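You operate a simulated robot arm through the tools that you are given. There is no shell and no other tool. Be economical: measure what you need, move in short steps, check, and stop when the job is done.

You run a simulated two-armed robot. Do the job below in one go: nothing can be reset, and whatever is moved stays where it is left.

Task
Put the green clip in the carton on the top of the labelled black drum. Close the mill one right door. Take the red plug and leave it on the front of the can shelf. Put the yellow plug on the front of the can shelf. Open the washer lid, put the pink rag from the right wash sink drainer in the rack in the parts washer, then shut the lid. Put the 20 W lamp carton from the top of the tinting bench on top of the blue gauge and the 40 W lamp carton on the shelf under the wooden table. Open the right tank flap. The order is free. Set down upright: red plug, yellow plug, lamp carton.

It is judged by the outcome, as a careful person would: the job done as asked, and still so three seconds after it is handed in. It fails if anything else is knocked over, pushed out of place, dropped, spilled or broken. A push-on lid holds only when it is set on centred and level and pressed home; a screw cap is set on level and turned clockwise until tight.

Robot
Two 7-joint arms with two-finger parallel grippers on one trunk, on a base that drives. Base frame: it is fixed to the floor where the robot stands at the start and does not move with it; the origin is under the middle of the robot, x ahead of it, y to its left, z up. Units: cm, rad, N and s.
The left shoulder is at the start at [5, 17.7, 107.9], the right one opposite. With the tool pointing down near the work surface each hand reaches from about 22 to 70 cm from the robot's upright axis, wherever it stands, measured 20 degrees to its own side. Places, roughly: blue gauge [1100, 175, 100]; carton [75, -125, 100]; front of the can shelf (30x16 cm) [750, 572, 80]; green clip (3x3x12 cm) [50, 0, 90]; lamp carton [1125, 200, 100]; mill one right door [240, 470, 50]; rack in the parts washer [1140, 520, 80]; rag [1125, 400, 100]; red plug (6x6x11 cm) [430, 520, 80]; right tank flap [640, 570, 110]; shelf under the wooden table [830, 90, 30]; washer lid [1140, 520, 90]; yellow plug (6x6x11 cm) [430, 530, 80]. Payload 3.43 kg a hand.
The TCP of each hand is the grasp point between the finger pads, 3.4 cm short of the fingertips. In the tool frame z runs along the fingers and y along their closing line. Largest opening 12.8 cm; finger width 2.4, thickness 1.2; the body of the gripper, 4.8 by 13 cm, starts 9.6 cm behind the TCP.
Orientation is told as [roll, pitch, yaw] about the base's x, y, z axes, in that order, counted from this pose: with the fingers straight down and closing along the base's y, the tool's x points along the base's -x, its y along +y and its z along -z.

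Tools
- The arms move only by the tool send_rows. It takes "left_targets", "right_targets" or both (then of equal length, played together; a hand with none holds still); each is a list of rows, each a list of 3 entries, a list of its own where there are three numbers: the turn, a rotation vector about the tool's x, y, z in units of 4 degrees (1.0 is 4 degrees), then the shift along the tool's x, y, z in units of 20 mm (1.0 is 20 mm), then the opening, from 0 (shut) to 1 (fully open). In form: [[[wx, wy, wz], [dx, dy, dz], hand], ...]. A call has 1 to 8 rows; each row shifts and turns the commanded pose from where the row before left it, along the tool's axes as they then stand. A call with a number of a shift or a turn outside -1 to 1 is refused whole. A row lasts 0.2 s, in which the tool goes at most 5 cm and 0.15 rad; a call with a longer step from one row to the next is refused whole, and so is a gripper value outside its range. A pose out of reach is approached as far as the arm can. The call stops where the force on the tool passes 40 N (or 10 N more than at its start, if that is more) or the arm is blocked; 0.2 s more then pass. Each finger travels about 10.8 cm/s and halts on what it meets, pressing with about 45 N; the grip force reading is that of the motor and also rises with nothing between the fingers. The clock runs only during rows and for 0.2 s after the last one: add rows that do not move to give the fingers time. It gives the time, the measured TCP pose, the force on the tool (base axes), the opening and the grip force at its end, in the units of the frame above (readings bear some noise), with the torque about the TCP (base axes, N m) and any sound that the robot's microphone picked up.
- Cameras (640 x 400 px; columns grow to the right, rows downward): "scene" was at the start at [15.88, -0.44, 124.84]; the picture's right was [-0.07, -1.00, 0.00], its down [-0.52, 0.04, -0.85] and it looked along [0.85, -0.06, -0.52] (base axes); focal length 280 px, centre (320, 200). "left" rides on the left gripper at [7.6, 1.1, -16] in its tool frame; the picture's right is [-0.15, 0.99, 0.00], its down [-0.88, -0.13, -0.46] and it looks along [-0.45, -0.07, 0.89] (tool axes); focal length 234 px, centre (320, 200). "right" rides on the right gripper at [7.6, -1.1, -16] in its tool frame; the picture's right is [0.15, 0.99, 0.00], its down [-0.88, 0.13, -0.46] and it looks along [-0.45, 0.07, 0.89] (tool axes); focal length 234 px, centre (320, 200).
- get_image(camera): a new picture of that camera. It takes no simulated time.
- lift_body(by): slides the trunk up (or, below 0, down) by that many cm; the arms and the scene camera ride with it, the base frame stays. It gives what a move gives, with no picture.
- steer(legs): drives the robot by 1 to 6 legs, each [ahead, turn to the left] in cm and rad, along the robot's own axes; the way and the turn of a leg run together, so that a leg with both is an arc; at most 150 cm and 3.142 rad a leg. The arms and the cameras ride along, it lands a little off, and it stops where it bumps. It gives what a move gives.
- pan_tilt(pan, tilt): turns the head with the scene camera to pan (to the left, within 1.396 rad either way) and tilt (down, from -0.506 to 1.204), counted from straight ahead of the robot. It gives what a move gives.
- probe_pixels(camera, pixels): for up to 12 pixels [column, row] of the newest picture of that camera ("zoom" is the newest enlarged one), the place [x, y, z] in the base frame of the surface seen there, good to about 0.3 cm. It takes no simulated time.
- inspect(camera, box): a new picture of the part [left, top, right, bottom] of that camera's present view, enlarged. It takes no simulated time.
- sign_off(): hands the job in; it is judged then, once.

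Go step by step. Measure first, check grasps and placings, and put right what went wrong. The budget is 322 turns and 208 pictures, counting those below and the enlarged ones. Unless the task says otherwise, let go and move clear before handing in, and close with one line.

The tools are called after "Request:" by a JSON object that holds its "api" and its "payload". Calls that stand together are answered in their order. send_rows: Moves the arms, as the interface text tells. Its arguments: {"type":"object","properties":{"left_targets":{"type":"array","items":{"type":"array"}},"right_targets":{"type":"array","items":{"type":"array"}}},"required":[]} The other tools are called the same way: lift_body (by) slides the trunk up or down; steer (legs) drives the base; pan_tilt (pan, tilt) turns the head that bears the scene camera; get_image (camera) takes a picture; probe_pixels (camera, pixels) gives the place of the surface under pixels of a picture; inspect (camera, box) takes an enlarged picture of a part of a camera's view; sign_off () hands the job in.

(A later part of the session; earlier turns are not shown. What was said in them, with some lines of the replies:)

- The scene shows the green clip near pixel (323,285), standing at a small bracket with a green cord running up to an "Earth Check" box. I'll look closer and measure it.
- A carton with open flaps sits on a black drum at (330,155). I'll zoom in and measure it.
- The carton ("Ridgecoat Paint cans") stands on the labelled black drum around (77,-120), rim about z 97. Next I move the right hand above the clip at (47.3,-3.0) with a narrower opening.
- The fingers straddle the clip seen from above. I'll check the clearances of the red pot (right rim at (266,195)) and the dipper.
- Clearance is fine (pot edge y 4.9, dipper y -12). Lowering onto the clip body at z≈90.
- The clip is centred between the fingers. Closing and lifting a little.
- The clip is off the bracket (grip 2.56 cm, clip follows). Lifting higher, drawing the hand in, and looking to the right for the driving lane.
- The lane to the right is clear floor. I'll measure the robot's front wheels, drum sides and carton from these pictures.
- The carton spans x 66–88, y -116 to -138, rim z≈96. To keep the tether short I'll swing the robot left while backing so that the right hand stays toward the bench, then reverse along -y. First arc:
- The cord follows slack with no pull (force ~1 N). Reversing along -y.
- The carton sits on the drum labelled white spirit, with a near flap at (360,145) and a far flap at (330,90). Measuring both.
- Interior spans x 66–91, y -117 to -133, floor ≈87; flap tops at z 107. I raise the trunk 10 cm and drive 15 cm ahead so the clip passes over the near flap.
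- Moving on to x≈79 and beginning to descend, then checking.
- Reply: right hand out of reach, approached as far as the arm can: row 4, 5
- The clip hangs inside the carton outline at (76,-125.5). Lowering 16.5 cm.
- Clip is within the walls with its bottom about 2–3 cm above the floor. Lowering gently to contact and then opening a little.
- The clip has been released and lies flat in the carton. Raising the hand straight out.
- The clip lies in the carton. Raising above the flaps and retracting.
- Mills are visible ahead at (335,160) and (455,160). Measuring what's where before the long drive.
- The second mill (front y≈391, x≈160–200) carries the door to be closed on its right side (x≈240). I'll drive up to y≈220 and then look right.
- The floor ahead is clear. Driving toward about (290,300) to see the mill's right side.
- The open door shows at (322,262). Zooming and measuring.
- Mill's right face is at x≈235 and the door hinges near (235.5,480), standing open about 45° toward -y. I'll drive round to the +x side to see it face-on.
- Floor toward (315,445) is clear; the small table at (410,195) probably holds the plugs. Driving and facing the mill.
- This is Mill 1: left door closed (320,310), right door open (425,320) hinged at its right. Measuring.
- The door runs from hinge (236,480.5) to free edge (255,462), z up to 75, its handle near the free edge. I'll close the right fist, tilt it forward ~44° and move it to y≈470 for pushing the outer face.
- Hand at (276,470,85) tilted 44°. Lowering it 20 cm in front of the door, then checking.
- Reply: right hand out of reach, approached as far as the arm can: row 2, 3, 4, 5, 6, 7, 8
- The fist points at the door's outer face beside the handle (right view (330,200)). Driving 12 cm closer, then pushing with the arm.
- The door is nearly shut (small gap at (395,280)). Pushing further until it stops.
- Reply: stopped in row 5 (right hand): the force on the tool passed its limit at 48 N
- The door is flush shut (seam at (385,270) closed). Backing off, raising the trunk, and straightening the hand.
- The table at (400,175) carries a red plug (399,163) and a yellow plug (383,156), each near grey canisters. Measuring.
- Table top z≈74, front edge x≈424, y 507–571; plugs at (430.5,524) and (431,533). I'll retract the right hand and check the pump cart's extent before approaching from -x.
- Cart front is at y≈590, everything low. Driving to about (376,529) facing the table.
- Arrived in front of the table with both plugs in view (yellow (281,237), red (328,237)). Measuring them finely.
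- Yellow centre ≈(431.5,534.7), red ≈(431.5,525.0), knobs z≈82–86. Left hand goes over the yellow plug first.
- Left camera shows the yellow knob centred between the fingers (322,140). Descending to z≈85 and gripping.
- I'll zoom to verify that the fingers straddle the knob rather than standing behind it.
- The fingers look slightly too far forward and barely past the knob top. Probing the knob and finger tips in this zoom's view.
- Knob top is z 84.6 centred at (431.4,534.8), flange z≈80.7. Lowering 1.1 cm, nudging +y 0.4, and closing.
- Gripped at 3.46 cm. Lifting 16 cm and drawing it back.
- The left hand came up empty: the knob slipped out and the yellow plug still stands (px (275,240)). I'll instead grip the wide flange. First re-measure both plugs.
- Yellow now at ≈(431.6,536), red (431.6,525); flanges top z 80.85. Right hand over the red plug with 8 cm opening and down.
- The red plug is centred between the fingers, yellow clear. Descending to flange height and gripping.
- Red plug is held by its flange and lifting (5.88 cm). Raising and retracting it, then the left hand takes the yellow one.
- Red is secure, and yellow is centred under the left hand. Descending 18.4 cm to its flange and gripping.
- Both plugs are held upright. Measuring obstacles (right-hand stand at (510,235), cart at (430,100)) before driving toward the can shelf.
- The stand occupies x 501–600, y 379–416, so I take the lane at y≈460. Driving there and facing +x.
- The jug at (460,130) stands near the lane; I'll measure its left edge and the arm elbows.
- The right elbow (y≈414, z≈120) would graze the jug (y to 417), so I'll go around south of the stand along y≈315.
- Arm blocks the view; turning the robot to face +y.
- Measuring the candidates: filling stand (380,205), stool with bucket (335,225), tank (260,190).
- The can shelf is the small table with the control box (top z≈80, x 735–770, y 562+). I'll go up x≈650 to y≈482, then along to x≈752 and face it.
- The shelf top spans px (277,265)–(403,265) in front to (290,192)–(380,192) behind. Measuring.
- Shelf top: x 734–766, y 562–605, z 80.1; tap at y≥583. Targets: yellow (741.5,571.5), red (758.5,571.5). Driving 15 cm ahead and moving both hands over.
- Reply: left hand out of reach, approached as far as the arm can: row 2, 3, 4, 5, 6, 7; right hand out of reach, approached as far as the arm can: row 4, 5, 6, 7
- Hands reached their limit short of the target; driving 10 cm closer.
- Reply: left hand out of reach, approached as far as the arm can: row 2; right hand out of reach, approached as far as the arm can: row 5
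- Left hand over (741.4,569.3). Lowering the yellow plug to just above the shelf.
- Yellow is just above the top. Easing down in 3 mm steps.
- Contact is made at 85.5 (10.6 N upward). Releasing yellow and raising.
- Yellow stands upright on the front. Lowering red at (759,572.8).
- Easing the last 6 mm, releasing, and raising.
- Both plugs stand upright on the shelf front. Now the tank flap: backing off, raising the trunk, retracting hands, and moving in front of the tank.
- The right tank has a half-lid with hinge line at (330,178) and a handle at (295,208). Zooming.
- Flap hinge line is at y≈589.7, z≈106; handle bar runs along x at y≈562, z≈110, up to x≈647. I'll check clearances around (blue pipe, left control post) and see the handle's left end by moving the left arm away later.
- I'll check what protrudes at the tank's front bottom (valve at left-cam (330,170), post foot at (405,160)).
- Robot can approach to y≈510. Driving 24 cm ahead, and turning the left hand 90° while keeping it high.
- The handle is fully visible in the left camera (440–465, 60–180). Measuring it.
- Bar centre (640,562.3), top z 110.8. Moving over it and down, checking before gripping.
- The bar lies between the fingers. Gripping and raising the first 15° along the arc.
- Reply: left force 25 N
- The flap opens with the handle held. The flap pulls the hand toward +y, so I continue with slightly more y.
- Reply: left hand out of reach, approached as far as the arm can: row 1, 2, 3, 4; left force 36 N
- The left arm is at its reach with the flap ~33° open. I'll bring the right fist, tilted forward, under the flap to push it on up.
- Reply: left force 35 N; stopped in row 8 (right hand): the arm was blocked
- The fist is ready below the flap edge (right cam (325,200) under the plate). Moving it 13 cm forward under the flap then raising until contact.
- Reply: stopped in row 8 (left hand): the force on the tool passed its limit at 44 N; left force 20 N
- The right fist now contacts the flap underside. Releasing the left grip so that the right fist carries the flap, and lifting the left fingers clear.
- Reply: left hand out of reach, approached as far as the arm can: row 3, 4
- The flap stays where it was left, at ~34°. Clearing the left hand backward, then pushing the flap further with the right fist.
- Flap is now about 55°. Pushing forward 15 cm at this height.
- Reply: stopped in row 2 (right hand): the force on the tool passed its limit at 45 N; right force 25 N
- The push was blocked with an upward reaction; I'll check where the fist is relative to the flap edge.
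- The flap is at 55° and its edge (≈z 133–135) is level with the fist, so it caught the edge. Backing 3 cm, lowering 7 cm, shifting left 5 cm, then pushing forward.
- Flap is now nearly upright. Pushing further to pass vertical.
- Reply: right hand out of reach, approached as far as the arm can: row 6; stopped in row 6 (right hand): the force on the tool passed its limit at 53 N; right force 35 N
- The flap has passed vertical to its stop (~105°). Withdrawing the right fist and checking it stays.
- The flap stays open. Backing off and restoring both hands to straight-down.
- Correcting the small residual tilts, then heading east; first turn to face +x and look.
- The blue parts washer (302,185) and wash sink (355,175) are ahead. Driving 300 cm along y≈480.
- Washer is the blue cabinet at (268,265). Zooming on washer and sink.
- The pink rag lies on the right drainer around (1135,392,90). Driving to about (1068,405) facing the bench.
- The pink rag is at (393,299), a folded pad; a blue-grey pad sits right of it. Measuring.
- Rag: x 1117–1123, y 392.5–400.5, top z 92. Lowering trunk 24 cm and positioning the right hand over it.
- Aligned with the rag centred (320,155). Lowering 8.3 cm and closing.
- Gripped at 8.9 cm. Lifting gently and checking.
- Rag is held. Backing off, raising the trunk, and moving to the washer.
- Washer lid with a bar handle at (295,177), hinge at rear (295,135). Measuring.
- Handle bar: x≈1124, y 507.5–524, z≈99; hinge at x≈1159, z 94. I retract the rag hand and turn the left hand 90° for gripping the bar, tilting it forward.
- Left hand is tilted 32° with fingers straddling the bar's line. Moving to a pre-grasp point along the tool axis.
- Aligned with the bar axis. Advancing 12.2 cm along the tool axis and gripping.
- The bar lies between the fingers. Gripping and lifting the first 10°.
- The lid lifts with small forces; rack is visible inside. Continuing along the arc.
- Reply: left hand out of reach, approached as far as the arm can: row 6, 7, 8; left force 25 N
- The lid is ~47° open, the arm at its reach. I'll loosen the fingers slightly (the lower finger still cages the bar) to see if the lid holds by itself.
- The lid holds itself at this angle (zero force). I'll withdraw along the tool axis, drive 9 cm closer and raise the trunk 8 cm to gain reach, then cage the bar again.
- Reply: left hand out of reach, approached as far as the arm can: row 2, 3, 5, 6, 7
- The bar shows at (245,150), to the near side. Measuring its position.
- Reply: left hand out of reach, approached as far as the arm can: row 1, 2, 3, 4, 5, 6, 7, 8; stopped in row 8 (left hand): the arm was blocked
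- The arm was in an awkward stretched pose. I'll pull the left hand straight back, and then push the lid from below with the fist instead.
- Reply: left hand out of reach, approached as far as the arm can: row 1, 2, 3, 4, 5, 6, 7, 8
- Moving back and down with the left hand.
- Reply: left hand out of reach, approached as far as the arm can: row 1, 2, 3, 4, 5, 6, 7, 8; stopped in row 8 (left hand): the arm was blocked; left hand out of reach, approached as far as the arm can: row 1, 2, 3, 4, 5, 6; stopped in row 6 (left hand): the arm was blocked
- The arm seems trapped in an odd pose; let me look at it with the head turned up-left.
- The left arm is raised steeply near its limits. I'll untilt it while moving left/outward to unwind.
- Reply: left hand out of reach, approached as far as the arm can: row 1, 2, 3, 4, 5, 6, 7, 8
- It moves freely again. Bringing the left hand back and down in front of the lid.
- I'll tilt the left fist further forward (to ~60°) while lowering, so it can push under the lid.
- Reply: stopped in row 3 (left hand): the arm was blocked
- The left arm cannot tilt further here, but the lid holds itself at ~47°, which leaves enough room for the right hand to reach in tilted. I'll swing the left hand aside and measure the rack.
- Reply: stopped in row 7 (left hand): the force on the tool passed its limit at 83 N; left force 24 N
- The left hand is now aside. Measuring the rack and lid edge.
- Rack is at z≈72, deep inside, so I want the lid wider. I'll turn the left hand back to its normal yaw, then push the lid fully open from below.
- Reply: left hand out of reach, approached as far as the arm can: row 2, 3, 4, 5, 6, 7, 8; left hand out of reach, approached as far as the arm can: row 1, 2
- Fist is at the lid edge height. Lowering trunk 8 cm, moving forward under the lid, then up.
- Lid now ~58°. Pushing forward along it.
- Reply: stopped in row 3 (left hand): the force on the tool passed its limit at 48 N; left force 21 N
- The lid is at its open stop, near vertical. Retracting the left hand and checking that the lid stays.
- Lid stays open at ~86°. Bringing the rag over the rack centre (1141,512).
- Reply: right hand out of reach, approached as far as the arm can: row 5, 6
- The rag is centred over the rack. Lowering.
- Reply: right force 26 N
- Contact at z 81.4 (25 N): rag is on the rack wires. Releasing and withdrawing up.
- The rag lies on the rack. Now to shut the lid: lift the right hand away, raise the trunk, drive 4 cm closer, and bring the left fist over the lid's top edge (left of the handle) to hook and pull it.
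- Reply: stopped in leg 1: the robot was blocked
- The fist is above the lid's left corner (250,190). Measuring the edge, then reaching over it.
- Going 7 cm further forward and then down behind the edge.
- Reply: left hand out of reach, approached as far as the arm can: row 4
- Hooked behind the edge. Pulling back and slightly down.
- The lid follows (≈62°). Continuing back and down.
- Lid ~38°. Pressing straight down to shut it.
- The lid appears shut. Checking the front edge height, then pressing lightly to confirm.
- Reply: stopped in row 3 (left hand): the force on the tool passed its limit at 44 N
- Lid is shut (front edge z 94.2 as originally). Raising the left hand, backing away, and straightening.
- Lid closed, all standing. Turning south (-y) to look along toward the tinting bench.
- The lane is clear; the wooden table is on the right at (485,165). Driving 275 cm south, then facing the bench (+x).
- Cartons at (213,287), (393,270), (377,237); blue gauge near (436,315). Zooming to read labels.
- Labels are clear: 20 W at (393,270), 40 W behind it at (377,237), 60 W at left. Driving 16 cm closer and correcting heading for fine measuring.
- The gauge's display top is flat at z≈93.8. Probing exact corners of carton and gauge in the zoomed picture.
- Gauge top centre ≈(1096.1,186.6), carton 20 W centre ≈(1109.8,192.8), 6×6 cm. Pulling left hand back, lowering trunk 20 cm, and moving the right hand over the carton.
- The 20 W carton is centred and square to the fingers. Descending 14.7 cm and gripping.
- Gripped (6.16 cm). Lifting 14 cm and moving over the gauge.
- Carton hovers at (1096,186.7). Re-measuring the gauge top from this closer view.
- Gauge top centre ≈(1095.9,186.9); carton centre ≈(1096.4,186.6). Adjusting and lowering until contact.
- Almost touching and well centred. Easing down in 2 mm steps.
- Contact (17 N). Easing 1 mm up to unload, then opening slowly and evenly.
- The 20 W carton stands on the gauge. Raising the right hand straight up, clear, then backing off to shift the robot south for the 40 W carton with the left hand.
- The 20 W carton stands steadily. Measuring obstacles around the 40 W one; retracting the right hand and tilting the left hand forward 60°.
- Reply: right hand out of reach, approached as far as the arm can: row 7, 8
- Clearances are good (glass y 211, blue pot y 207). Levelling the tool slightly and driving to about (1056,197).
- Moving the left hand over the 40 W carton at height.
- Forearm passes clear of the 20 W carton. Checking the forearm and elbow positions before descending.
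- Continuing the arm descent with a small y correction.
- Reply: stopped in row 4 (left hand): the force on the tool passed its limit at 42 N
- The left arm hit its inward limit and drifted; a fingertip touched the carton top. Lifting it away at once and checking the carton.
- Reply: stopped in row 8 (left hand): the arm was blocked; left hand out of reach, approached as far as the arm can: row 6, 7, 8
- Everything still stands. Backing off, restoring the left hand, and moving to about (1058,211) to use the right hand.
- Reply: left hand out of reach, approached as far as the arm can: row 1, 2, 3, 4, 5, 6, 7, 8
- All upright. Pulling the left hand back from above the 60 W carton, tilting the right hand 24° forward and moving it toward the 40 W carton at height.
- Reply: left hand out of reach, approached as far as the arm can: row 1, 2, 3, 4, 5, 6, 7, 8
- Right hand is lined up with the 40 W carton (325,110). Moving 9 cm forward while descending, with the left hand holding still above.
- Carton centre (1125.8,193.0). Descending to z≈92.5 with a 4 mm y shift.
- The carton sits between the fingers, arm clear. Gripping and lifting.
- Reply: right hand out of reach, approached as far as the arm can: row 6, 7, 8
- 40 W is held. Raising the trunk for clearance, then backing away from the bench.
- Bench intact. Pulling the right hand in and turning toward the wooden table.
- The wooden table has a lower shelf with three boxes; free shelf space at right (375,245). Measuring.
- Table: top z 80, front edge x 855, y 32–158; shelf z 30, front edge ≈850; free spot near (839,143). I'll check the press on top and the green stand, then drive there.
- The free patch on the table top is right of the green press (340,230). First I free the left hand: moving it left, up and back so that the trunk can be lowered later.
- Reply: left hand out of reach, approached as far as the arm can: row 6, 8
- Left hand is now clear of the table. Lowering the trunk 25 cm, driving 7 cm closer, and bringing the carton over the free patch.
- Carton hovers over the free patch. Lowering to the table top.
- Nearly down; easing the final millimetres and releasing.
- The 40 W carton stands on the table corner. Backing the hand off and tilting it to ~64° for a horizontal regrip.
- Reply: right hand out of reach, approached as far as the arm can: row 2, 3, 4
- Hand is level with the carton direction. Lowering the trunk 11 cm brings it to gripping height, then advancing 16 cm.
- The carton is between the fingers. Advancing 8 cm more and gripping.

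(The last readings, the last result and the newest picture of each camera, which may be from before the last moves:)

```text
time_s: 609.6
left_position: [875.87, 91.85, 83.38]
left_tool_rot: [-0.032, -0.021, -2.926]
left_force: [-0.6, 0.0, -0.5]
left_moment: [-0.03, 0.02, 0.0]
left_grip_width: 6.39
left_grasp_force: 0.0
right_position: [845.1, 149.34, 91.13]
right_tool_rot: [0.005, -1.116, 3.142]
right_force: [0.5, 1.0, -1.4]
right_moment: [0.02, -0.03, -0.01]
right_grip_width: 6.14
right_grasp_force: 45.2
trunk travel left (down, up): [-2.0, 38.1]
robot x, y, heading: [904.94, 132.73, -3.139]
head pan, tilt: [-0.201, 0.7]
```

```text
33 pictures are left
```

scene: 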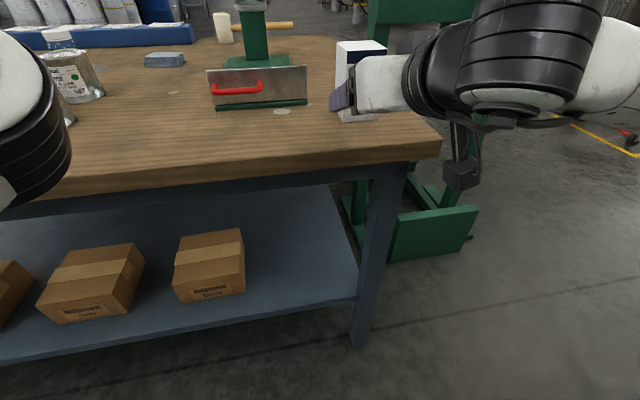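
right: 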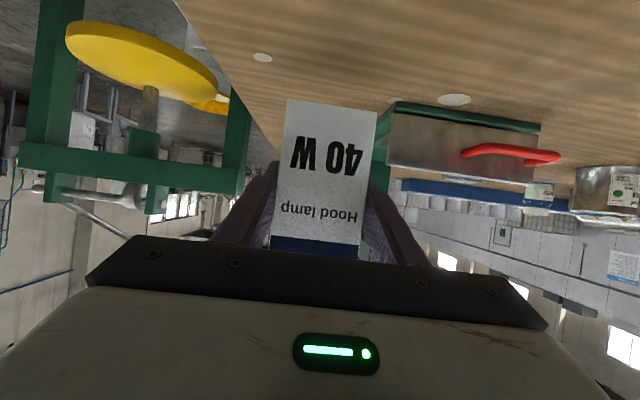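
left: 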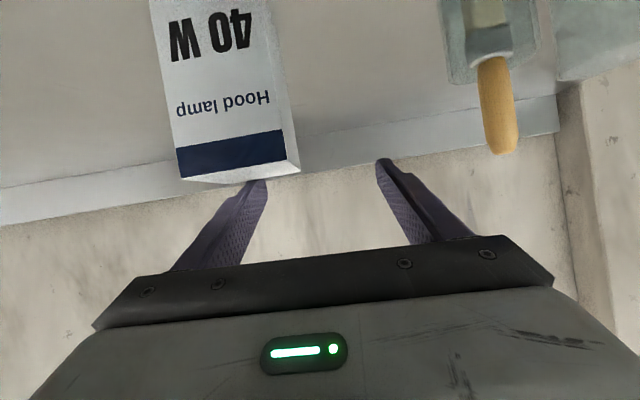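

Held upright with the hand tilted 64°. Backing 38 cm clear of the table, then lowering the arm toward shelf height.

Request:
{"api": "steer", "payload": {"legs": [[-38, 0]]}}

Request:
{"api": "lift_body", "payload": {"by": -1.9}}

Request:
{"api": "send_rows", "payload": {"right_targets": [[[0, 0, 0], [0.9, 0.3, 0.44], 0.35], [[0, 0, 0], [0.9, 0.3, 0.44], 0.35], [[0, 0, 0], [0.9, 0.3, 0.44], 0.35], [[0, 0, 0], [0.9, 0.3, 0.44], 0.35], [[0, 0, 0], [0.9, 0.3, 0.44], 0.35], [[0, 0, 0], [0.9, 0.3, 0.44], 0.35], [[0, 0, 0], [0.9, 0.3, 0.44], 0.35], [[0, 0, 0], [0.9, 0.3, 0.44], 0.35]]}}

Request:
{"api": "send_rows", "payload": {"right_targets": [[[0, 0, 0], [0.9, 0.3, 0.44], 0.35], [[0, 0, 0], [0.9, 0.3, 0.44], 0.35], [[0, 0, 0], [0.9, 0.3, 0.44], 0.35], [[0, 0, 0], [0.9, 0.3, 0.44], 0.35], [[0, 0, 0], [0.9, 0.3, 0.44], 0.35], [[0, 0, 0], [0.9, 0.3, 0.44], 0.35], [[0, 0, 0], [0.9, 0.3, 0.44], 0.35], [[0, 0, 0], [0.9, 0.3, 0.44], 0.35]]}}

Request:
{"api": "get_image", "payload": {"camera": "scene"}}

```text
time_s: 612.0
left_position: [914.86, 92.09, 83.47]
left_tool_rot: [-0.033, -0.022, -2.924]
left_force: [0.4, 1.3, 0.3]
left_moment: [0.03, 0.01, -0.04]
left_grip_width: 6.4
left_grasp_force: 0.1
right_position: [883.71, 149.54, 91.14]
right_tool_rot: [0.003, -1.115, -3.141]
right_force: [-0.2, -0.1, -0.4]
right_moment: [0.01, -0.05, -0.01]
right_grip_width: 6.14
right_grasp_force: 44.6
trunk travel left (down, up): [-2.0, 38.1]
robot x, y, heading: [943.81, 133.17, -3.131]
head pan, tilt: [-0.201, 0.7]
```

```text
time_s: 612.7
left_position: [914.87, 92.13, 81.41]
left_tool_rot: [-0.032, -0.023, -2.922]
left_force: [-0.2, -0.3, 0.8]
left_moment: [-0.01, 0.01, 0.02]
left_grip_width: 6.41
left_grasp_force: 0.0
right_position: [883.94, 149.59, 89.23]
right_tool_rot: [0.002, -1.115, -3.143]
right_force: [0.0, -0.1, -0.4]
right_moment: [0.03, 0.0, -0.01]
right_grip_width: 6.15
right_grasp_force: 45.2
trunk travel left (down, up): [-0.1, 40.0]
robot x, y, heading: [944.09, 132.85, -3.125]
head pan, tilt: [-0.201, 0.7]
```

```text
time_s: 614.5
left_position: [914.92, 92.08, 81.4]
left_tool_rot: [-0.034, -0.024, -2.922]
left_force: [-0.3, 0.1, 0.3]
left_moment: [-0.03, 0.01, -0.03]
left_grip_width: 6.41
left_grasp_force: 0.1
right_position: [883.89, 144.56, 73.11]
right_tool_rot: [0.005, -1.117, -3.142]
right_force: [0.6, -0.6, -0.3]
right_moment: [-0.03, -0.03, -0.02]
right_grip_width: 6.13
right_grasp_force: 44.8
trunk travel left (down, up): [-0.1, 40.0]
robot x, y, heading: [943.7, 132.98, -3.133]
head pan, tilt: [-0.201, 0.7]
```

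```text
time_s: 616.3
left_position: [914.96, 92.14, 81.45]
left_tool_rot: [-0.034, -0.023, -2.925]
left_force: [0.5, 0.4, -0.6]
left_moment: [-0.02, 0.02, 0.03]
left_grip_width: 6.39
left_grasp_force: 0.0
right_position: [883.84, 139.95, 57.17]
right_tool_rot: [0.008, -1.116, 3.139]
right_force: [1.1, -0.4, -1.7]
right_moment: [0.01, 0.01, -0.01]
right_grip_width: 6.13
right_grasp_force: 45.2
trunk travel left (down, up): [-0.1, 40.0]
robot x, y, heading: [943.65, 133.15, -3.132]
head pan, tilt: [-0.201, 0.7]
```

```text
32 pictures are left
```

scene: 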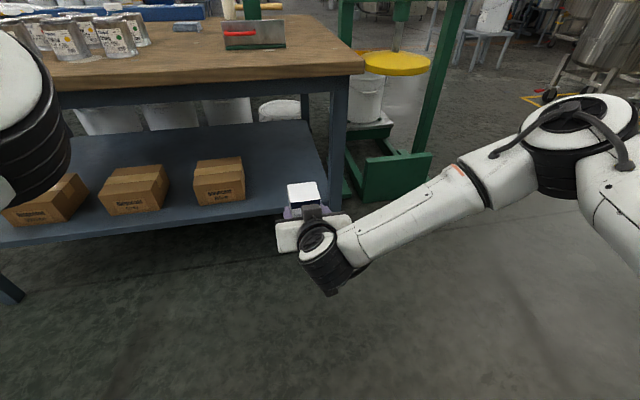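

Lowering works. Measuring box 3's right edge and the leg for final placement, and lowering 16 cm further.

Request:
{"api": "probe_pixels", "payload": {"camera": "scene", "pixels": [[244, 175], [243, 198], [332, 180], [300, 170], [270, 210], [329, 210], [260, 190], [290, 60], [290, 95]]}}

Request:
{"api": "send_rows", "payload": {"right_targets": [[[0, 0, 0], [0.9, 0, 0.44], 0.35], [[0, 0, 0], [0.9, 0, 0.44], 0.35], [[0, 0, 0], [0.9, 0, 0.44], 0.35], [[0, 0, 0], [0.9, 0, 0.44], 0.35], [[0, 0, 0], [0.9, 0, 0.44], 0.35], [[0, 0, 0], [0.9, 0, 0.44], 0.35], [[0, 0, 0], [0.9, 0, 0.44], 0.35], [[0, 0, 0], [0.9, 0, 0.44], 0.35]]}}

Request:
{"api": "get_image", "payload": {"camera": "scene"}}

```text
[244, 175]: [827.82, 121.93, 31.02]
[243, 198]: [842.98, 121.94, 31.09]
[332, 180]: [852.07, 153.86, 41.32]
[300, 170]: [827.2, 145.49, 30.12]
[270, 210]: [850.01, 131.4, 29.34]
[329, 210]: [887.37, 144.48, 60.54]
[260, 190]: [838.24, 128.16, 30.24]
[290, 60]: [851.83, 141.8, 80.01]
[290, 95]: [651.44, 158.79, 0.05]
```

```text
time_s: 618.1
left_position: [914.83, 92.07, 81.39]
left_tool_rot: [-0.035, -0.022, -2.924]
left_force: [-0.2, -0.5, -0.2]
left_moment: [-0.03, -0.01, 0.05]
left_grip_width: 6.41
left_grasp_force: 0.1
right_position: [883.53, 137.13, 42.68]
right_tool_rot: [-0.003, -1.11, 3.14]
right_force: [-0.2, -0.5, 0.1]
right_moment: [0.01, -0.02, -0.01]
right_grip_width: 6.15
right_grasp_force: 45.2
right hand out of reach, approached as far as the arm can: row 6, 7, 8
trunk travel left (down, up): [-0.1, 40.0]
robot x, y, heading: [943.82, 133.13, -3.134]
head pan, tilt: [-0.201, 0.7]
```

```text
31 pictures are left
```

scene: 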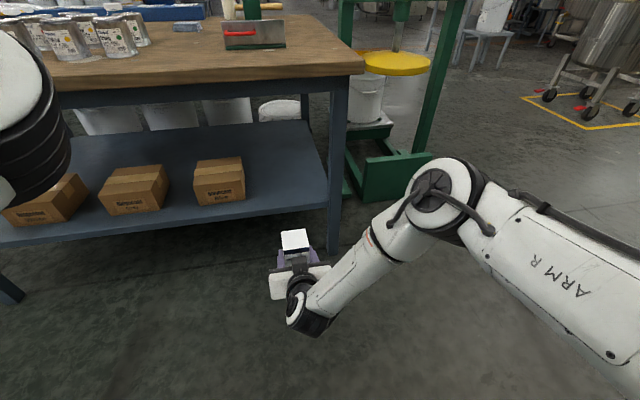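

The arm is limited straight down here; extending it 8 cm forward should allow it lower (still outside the table at x≈875).

Request:
{"api": "send_rows", "payload": {"right_targets": [[[0, 0, 0], [-0.44, 0, 0.9], 0.35], [[0, 0, 0], [-0.44, 0, 0.9], 0.35], [[0, 0, 0], [-0.44, 0, 0.9], 0.35], [[0, 0, 0], [-0.44, 0, 0.9], 0.35], [[0, 0, 0], [0.8, 0, 0.4], 0.35], [[0, 0, 0], [0.8, 0, 0.4], 0.35]]}}

```text
time_s: 619.5
left_position: [914.98, 92.19, 81.5]
left_tool_rot: [-0.032, -0.024, -2.923]
left_force: [0.0, -1.0, -0.4]
left_moment: [0.01, 0.02, -0.02]
left_grip_width: 6.41
left_grasp_force: 0.0
right_position: [875.43, 137.17, 39.09]
right_tool_rot: [-0.001, -1.112, -3.14]
right_force: [1.5, 0.3, -0.9]
right_moment: [0.01, -0.03, 0.0]
right_grip_width: 6.14
right_grasp_force: 45.1
trunk travel left (down, up): [-0.1, 40.0]
robot x, y, heading: [943.72, 133.18, -3.131]
head pan, tilt: [-0.201, 0.7]
```

Carton bottom is now ≈33 cm, 3 cm above shelf level, at y 137. Driving 36 cm straight in.

Request:
{"api": "steer", "payload": {"legs": [[22, 0]]}}

Request:
{"api": "get_image", "payload": {"camera": "scene"}}

Request:
{"api": "get_image", "payload": {"camera": "right"}}

```text
time_s: 621.2
left_position: [893.06, 91.88, 81.38]
left_tool_rot: [-0.032, -0.024, -2.923]
left_force: [0.1, -0.3, 0.1]
left_moment: [0.01, 0.01, 0.04]
left_grip_width: 6.4
left_grasp_force: 0.2
right_position: [853.75, 136.83, 39.18]
right_tool_rot: [0.001, -1.111, -3.14]
right_force: [0.5, 0.6, -0.6]
right_moment: [0.03, -0.02, -0.02]
right_grip_width: 6.12
right_grasp_force: 45.2
trunk travel left (down, up): [-0.1, 40.0]
robot x, y, heading: [921.81, 133.01, -3.133]
head pan, tilt: [-0.201, 0.7]
```

```text
30 pictures are left
```

scene: 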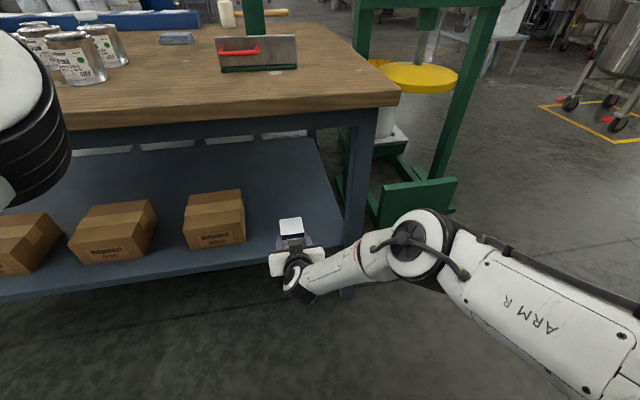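

```text
29 pictures are left
```

right: 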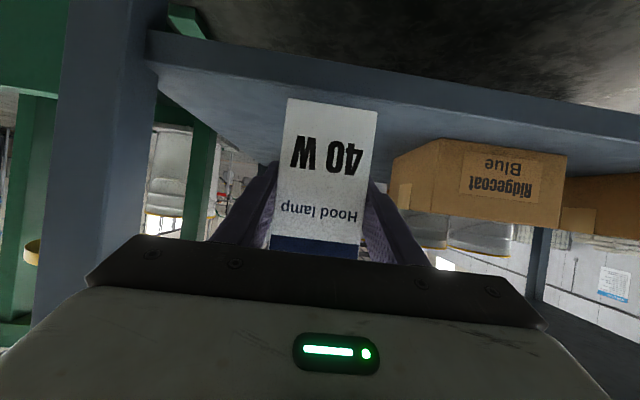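

Clear above the shelf edge, midway between the box and the leg. Driving the remaining 14 cm.

Request:
{"api": "steer", "payload": {"legs": [[14, 0]]}}

Request:
{"api": "send_rows", "payload": {"right_targets": [[[0, 0, 0], [0.35, 0, 0.17], 0.35], [[0, 0, 0], [0.35, 0, 0.17], 0.35], [[0, 0, 0], [0.18, 0, 0.09], 0.35], [[0, 0, 0], [0, 0, 0], 0.35]]}}

Request:
{"api": "get_image", "payload": {"camera": "scene"}}

```text
time_s: 622.5
left_position: [879.18, 91.72, 81.39]
left_tool_rot: [-0.033, -0.022, -2.92]
left_force: [0.9, -0.3, 0.2]
left_moment: [-0.03, 0.04, 0.01]
left_grip_width: 6.42
left_grasp_force: 0.0
right_position: [839.68, 136.51, 39.23]
right_tool_rot: [0.0, -1.112, -3.139]
right_force: [0.7, -0.8, -1.0]
right_moment: [-0.02, -0.01, 0.01]
right_grip_width: 6.13
right_grasp_force: 44.4
trunk travel left (down, up): [-0.1, 40.0]
robot x, y, heading: [907.58, 132.54, -3.127]
head pan, tilt: [-0.201, 0.7]
```

```text
time_s: 623.5
left_position: [879.16, 91.69, 81.41]
left_tool_rot: [-0.032, -0.021, -2.919]
left_force: [0.3, -0.5, -1.2]
left_moment: [-0.01, 0.01, 0.01]
left_grip_width: 6.39
left_grasp_force: 0.0
right_position: [839.53, 136.53, 37.41]
right_tool_rot: [-0.006, -1.106, -3.138]
right_force: [0.4, 0.4, -0.9]
right_moment: [0.01, -0.03, 0.05]
right_grip_width: 6.15
right_grasp_force: 44.8
trunk travel left (down, up): [-0.1, 40.0]
robot x, y, heading: [907.89, 132.7, -3.132]
head pan, tilt: [-0.201, 0.7]
```

```text
28 pictures are left
```

scene: 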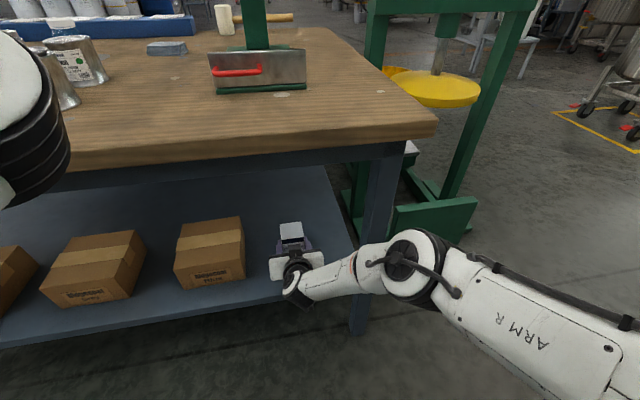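

Carton bottom is ≈1 cm above the shelf. Lowering to contact.

Request:
{"api": "send_rows", "payload": {"right_targets": [[[0, 0, 0], [0.22, 0, 0.12], 0.35], [[0, 0, 0], [0.22, 0, 0.12], 0.35], [[0, 0, 0], [0.15, 0, 0.08], 0.35], [[0, 0, 0], [0, 0, 0], 0.35]]}}

Request:
{"api": "inspect", "payload": {"camera": "right", "box": [200, 60, 460, 260]}}

```text
time_s: 624.5
left_position: [879.16, 91.6, 81.4]
left_tool_rot: [-0.032, -0.023, -2.92]
left_force: [0.0, -0.5, -1.1]
left_moment: [0.02, 0.02, 0.05]
left_grip_width: 6.39
left_grasp_force: 0.1
right_position: [839.18, 136.29, 36.1]
right_tool_rot: [-0.009, -1.106, -3.139]
right_force: [0.7, -0.4, 0.2]
right_moment: [-0.05, 0.05, 0.01]
right_grip_width: 6.16
right_grasp_force: 45.4
right hand out of reach, approached as far as the arm can: row 2
trunk travel left (down, up): [-0.1, 40.0]
robot x, y, heading: [908.07, 132.8, -3.132]
head pan, tilt: [-0.201, 0.7]
```

```text
2.00 times, centred on (330, 160) of right
```

zoom: 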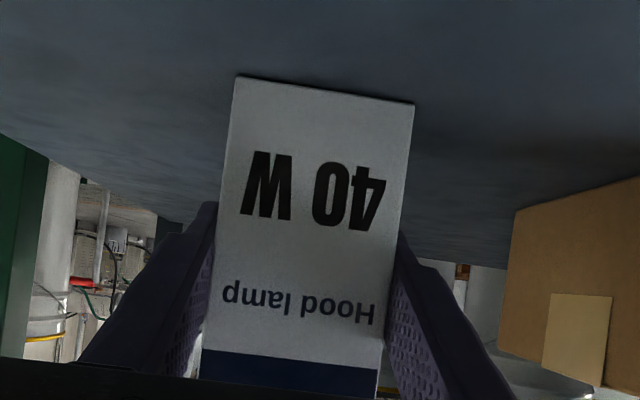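

Seems just at the shelf surface. One more tiny step, then release gradually.

Request:
{"api": "send_rows", "payload": {"right_targets": [[[0, 0, 0], [0.12, 0, 0.06], 0.35], [[0, 0, 0], [0, 0, 0], 0.35]]}}

Request:
{"api": "send_rows", "payload": {"right_targets": [[[0, 0, 0], [0, 0, 0], 0.49], [[0, 0, 0], [0, 0, 0], 0.55], [[0, 0, 0], [0, 0, 0], 0.65], [[0, 0, 0], [0, 0, 0], 0.72], [[0, 0, 0], [0, 0, 0], 0.72]]}}

Request:
{"api": "get_image", "payload": {"camera": "right"}}

```text
time_s: 625.1
left_position: [879.22, 91.68, 81.41]
left_tool_rot: [-0.034, -0.023, -2.92]
left_force: [0.2, -0.3, 0.8]
left_moment: [-0.01, 0.02, 0.0]
left_grip_width: 6.4
left_grasp_force: 0.1
right_position: [839.19, 136.14, 36.17]
right_tool_rot: [-0.008, -1.111, -3.141]
right_force: [2.1, 0.4, 9.1]
right_moment: [-0.31, 0.35, 0.02]
right_grip_width: 6.13
right_grasp_force: 44.8
trunk travel left (down, up): [-0.1, 40.0]
robot x, y, heading: [907.6, 132.42, -3.127]
head pan, tilt: [-0.201, 0.7]
```

```text
time_s: 626.3
left_position: [879.31, 91.77, 81.44]
left_tool_rot: [-0.035, -0.024, -2.919]
left_force: [0.8, 0.8, 0.4]
left_moment: [0.04, -0.03, 0.0]
left_grip_width: 6.4
left_grasp_force: 0.0
right_position: [839.25, 136.18, 35.87]
right_tool_rot: [-0.009, -1.105, -3.14]
right_force: [-0.2, -0.6, -0.1]
right_moment: [-0.01, -0.01, 0.01]
right_grip_width: 9.22
right_grasp_force: 0.0
trunk travel left (down, up): [-0.1, 40.0]
robot x, y, heading: [907.81, 132.45, -3.128]
head pan, tilt: [-0.201, 0.7]
```

```text
26 pictures are left
```

right: 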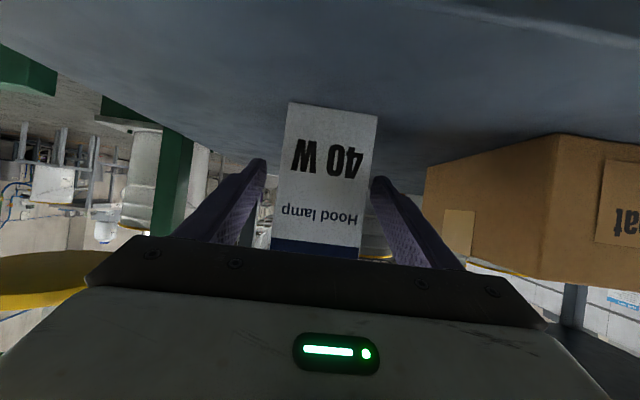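

Released with clear gaps on both sides. Backing straight out.

Request:
{"api": "steer", "payload": {"legs": [[-40, 0]]}}

Request:
{"api": "get_image", "payload": {"camera": "scene"}}

```text
time_s: 628.8
left_position: [919.27, 92.18, 81.43]
left_tool_rot: [-0.033, -0.022, -2.923]
left_force: [-0.5, 0.4, 0.1]
left_moment: [0.01, 0.02, 0.0]
left_grip_width: 6.39
left_grasp_force: 0.1
right_position: [879.18, 136.74, 35.82]
right_tool_rot: [-0.009, -1.105, -3.139]
right_force: [-0.1, -0.6, -0.8]
right_moment: [0.01, 0.0, -0.01]
right_grip_width: 9.23
right_grasp_force: 0.1
trunk travel left (down, up): [-0.1, 40.0]
robot x, y, heading: [947.7, 132.57, -3.135]
head pan, tilt: [-0.201, 0.7]
```

```text
25 pictures are left
```

scene: 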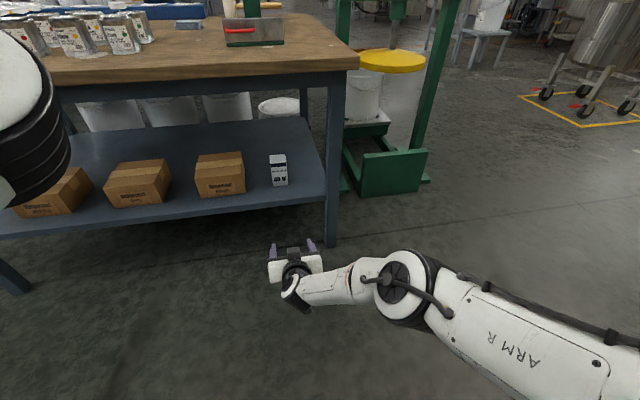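

The 40 W carton stands upright on the shelf (279,168), the hand is clear, and every other item was checked as it was finished. I'm handing in now.

Request:
{"api": "sign_off", "payload": {}}

```text
The job is handed in.
```

I finished every item and handed the job in, checking each one by picture when I did it; I didn't go back at the end to look again at the earlier ones.
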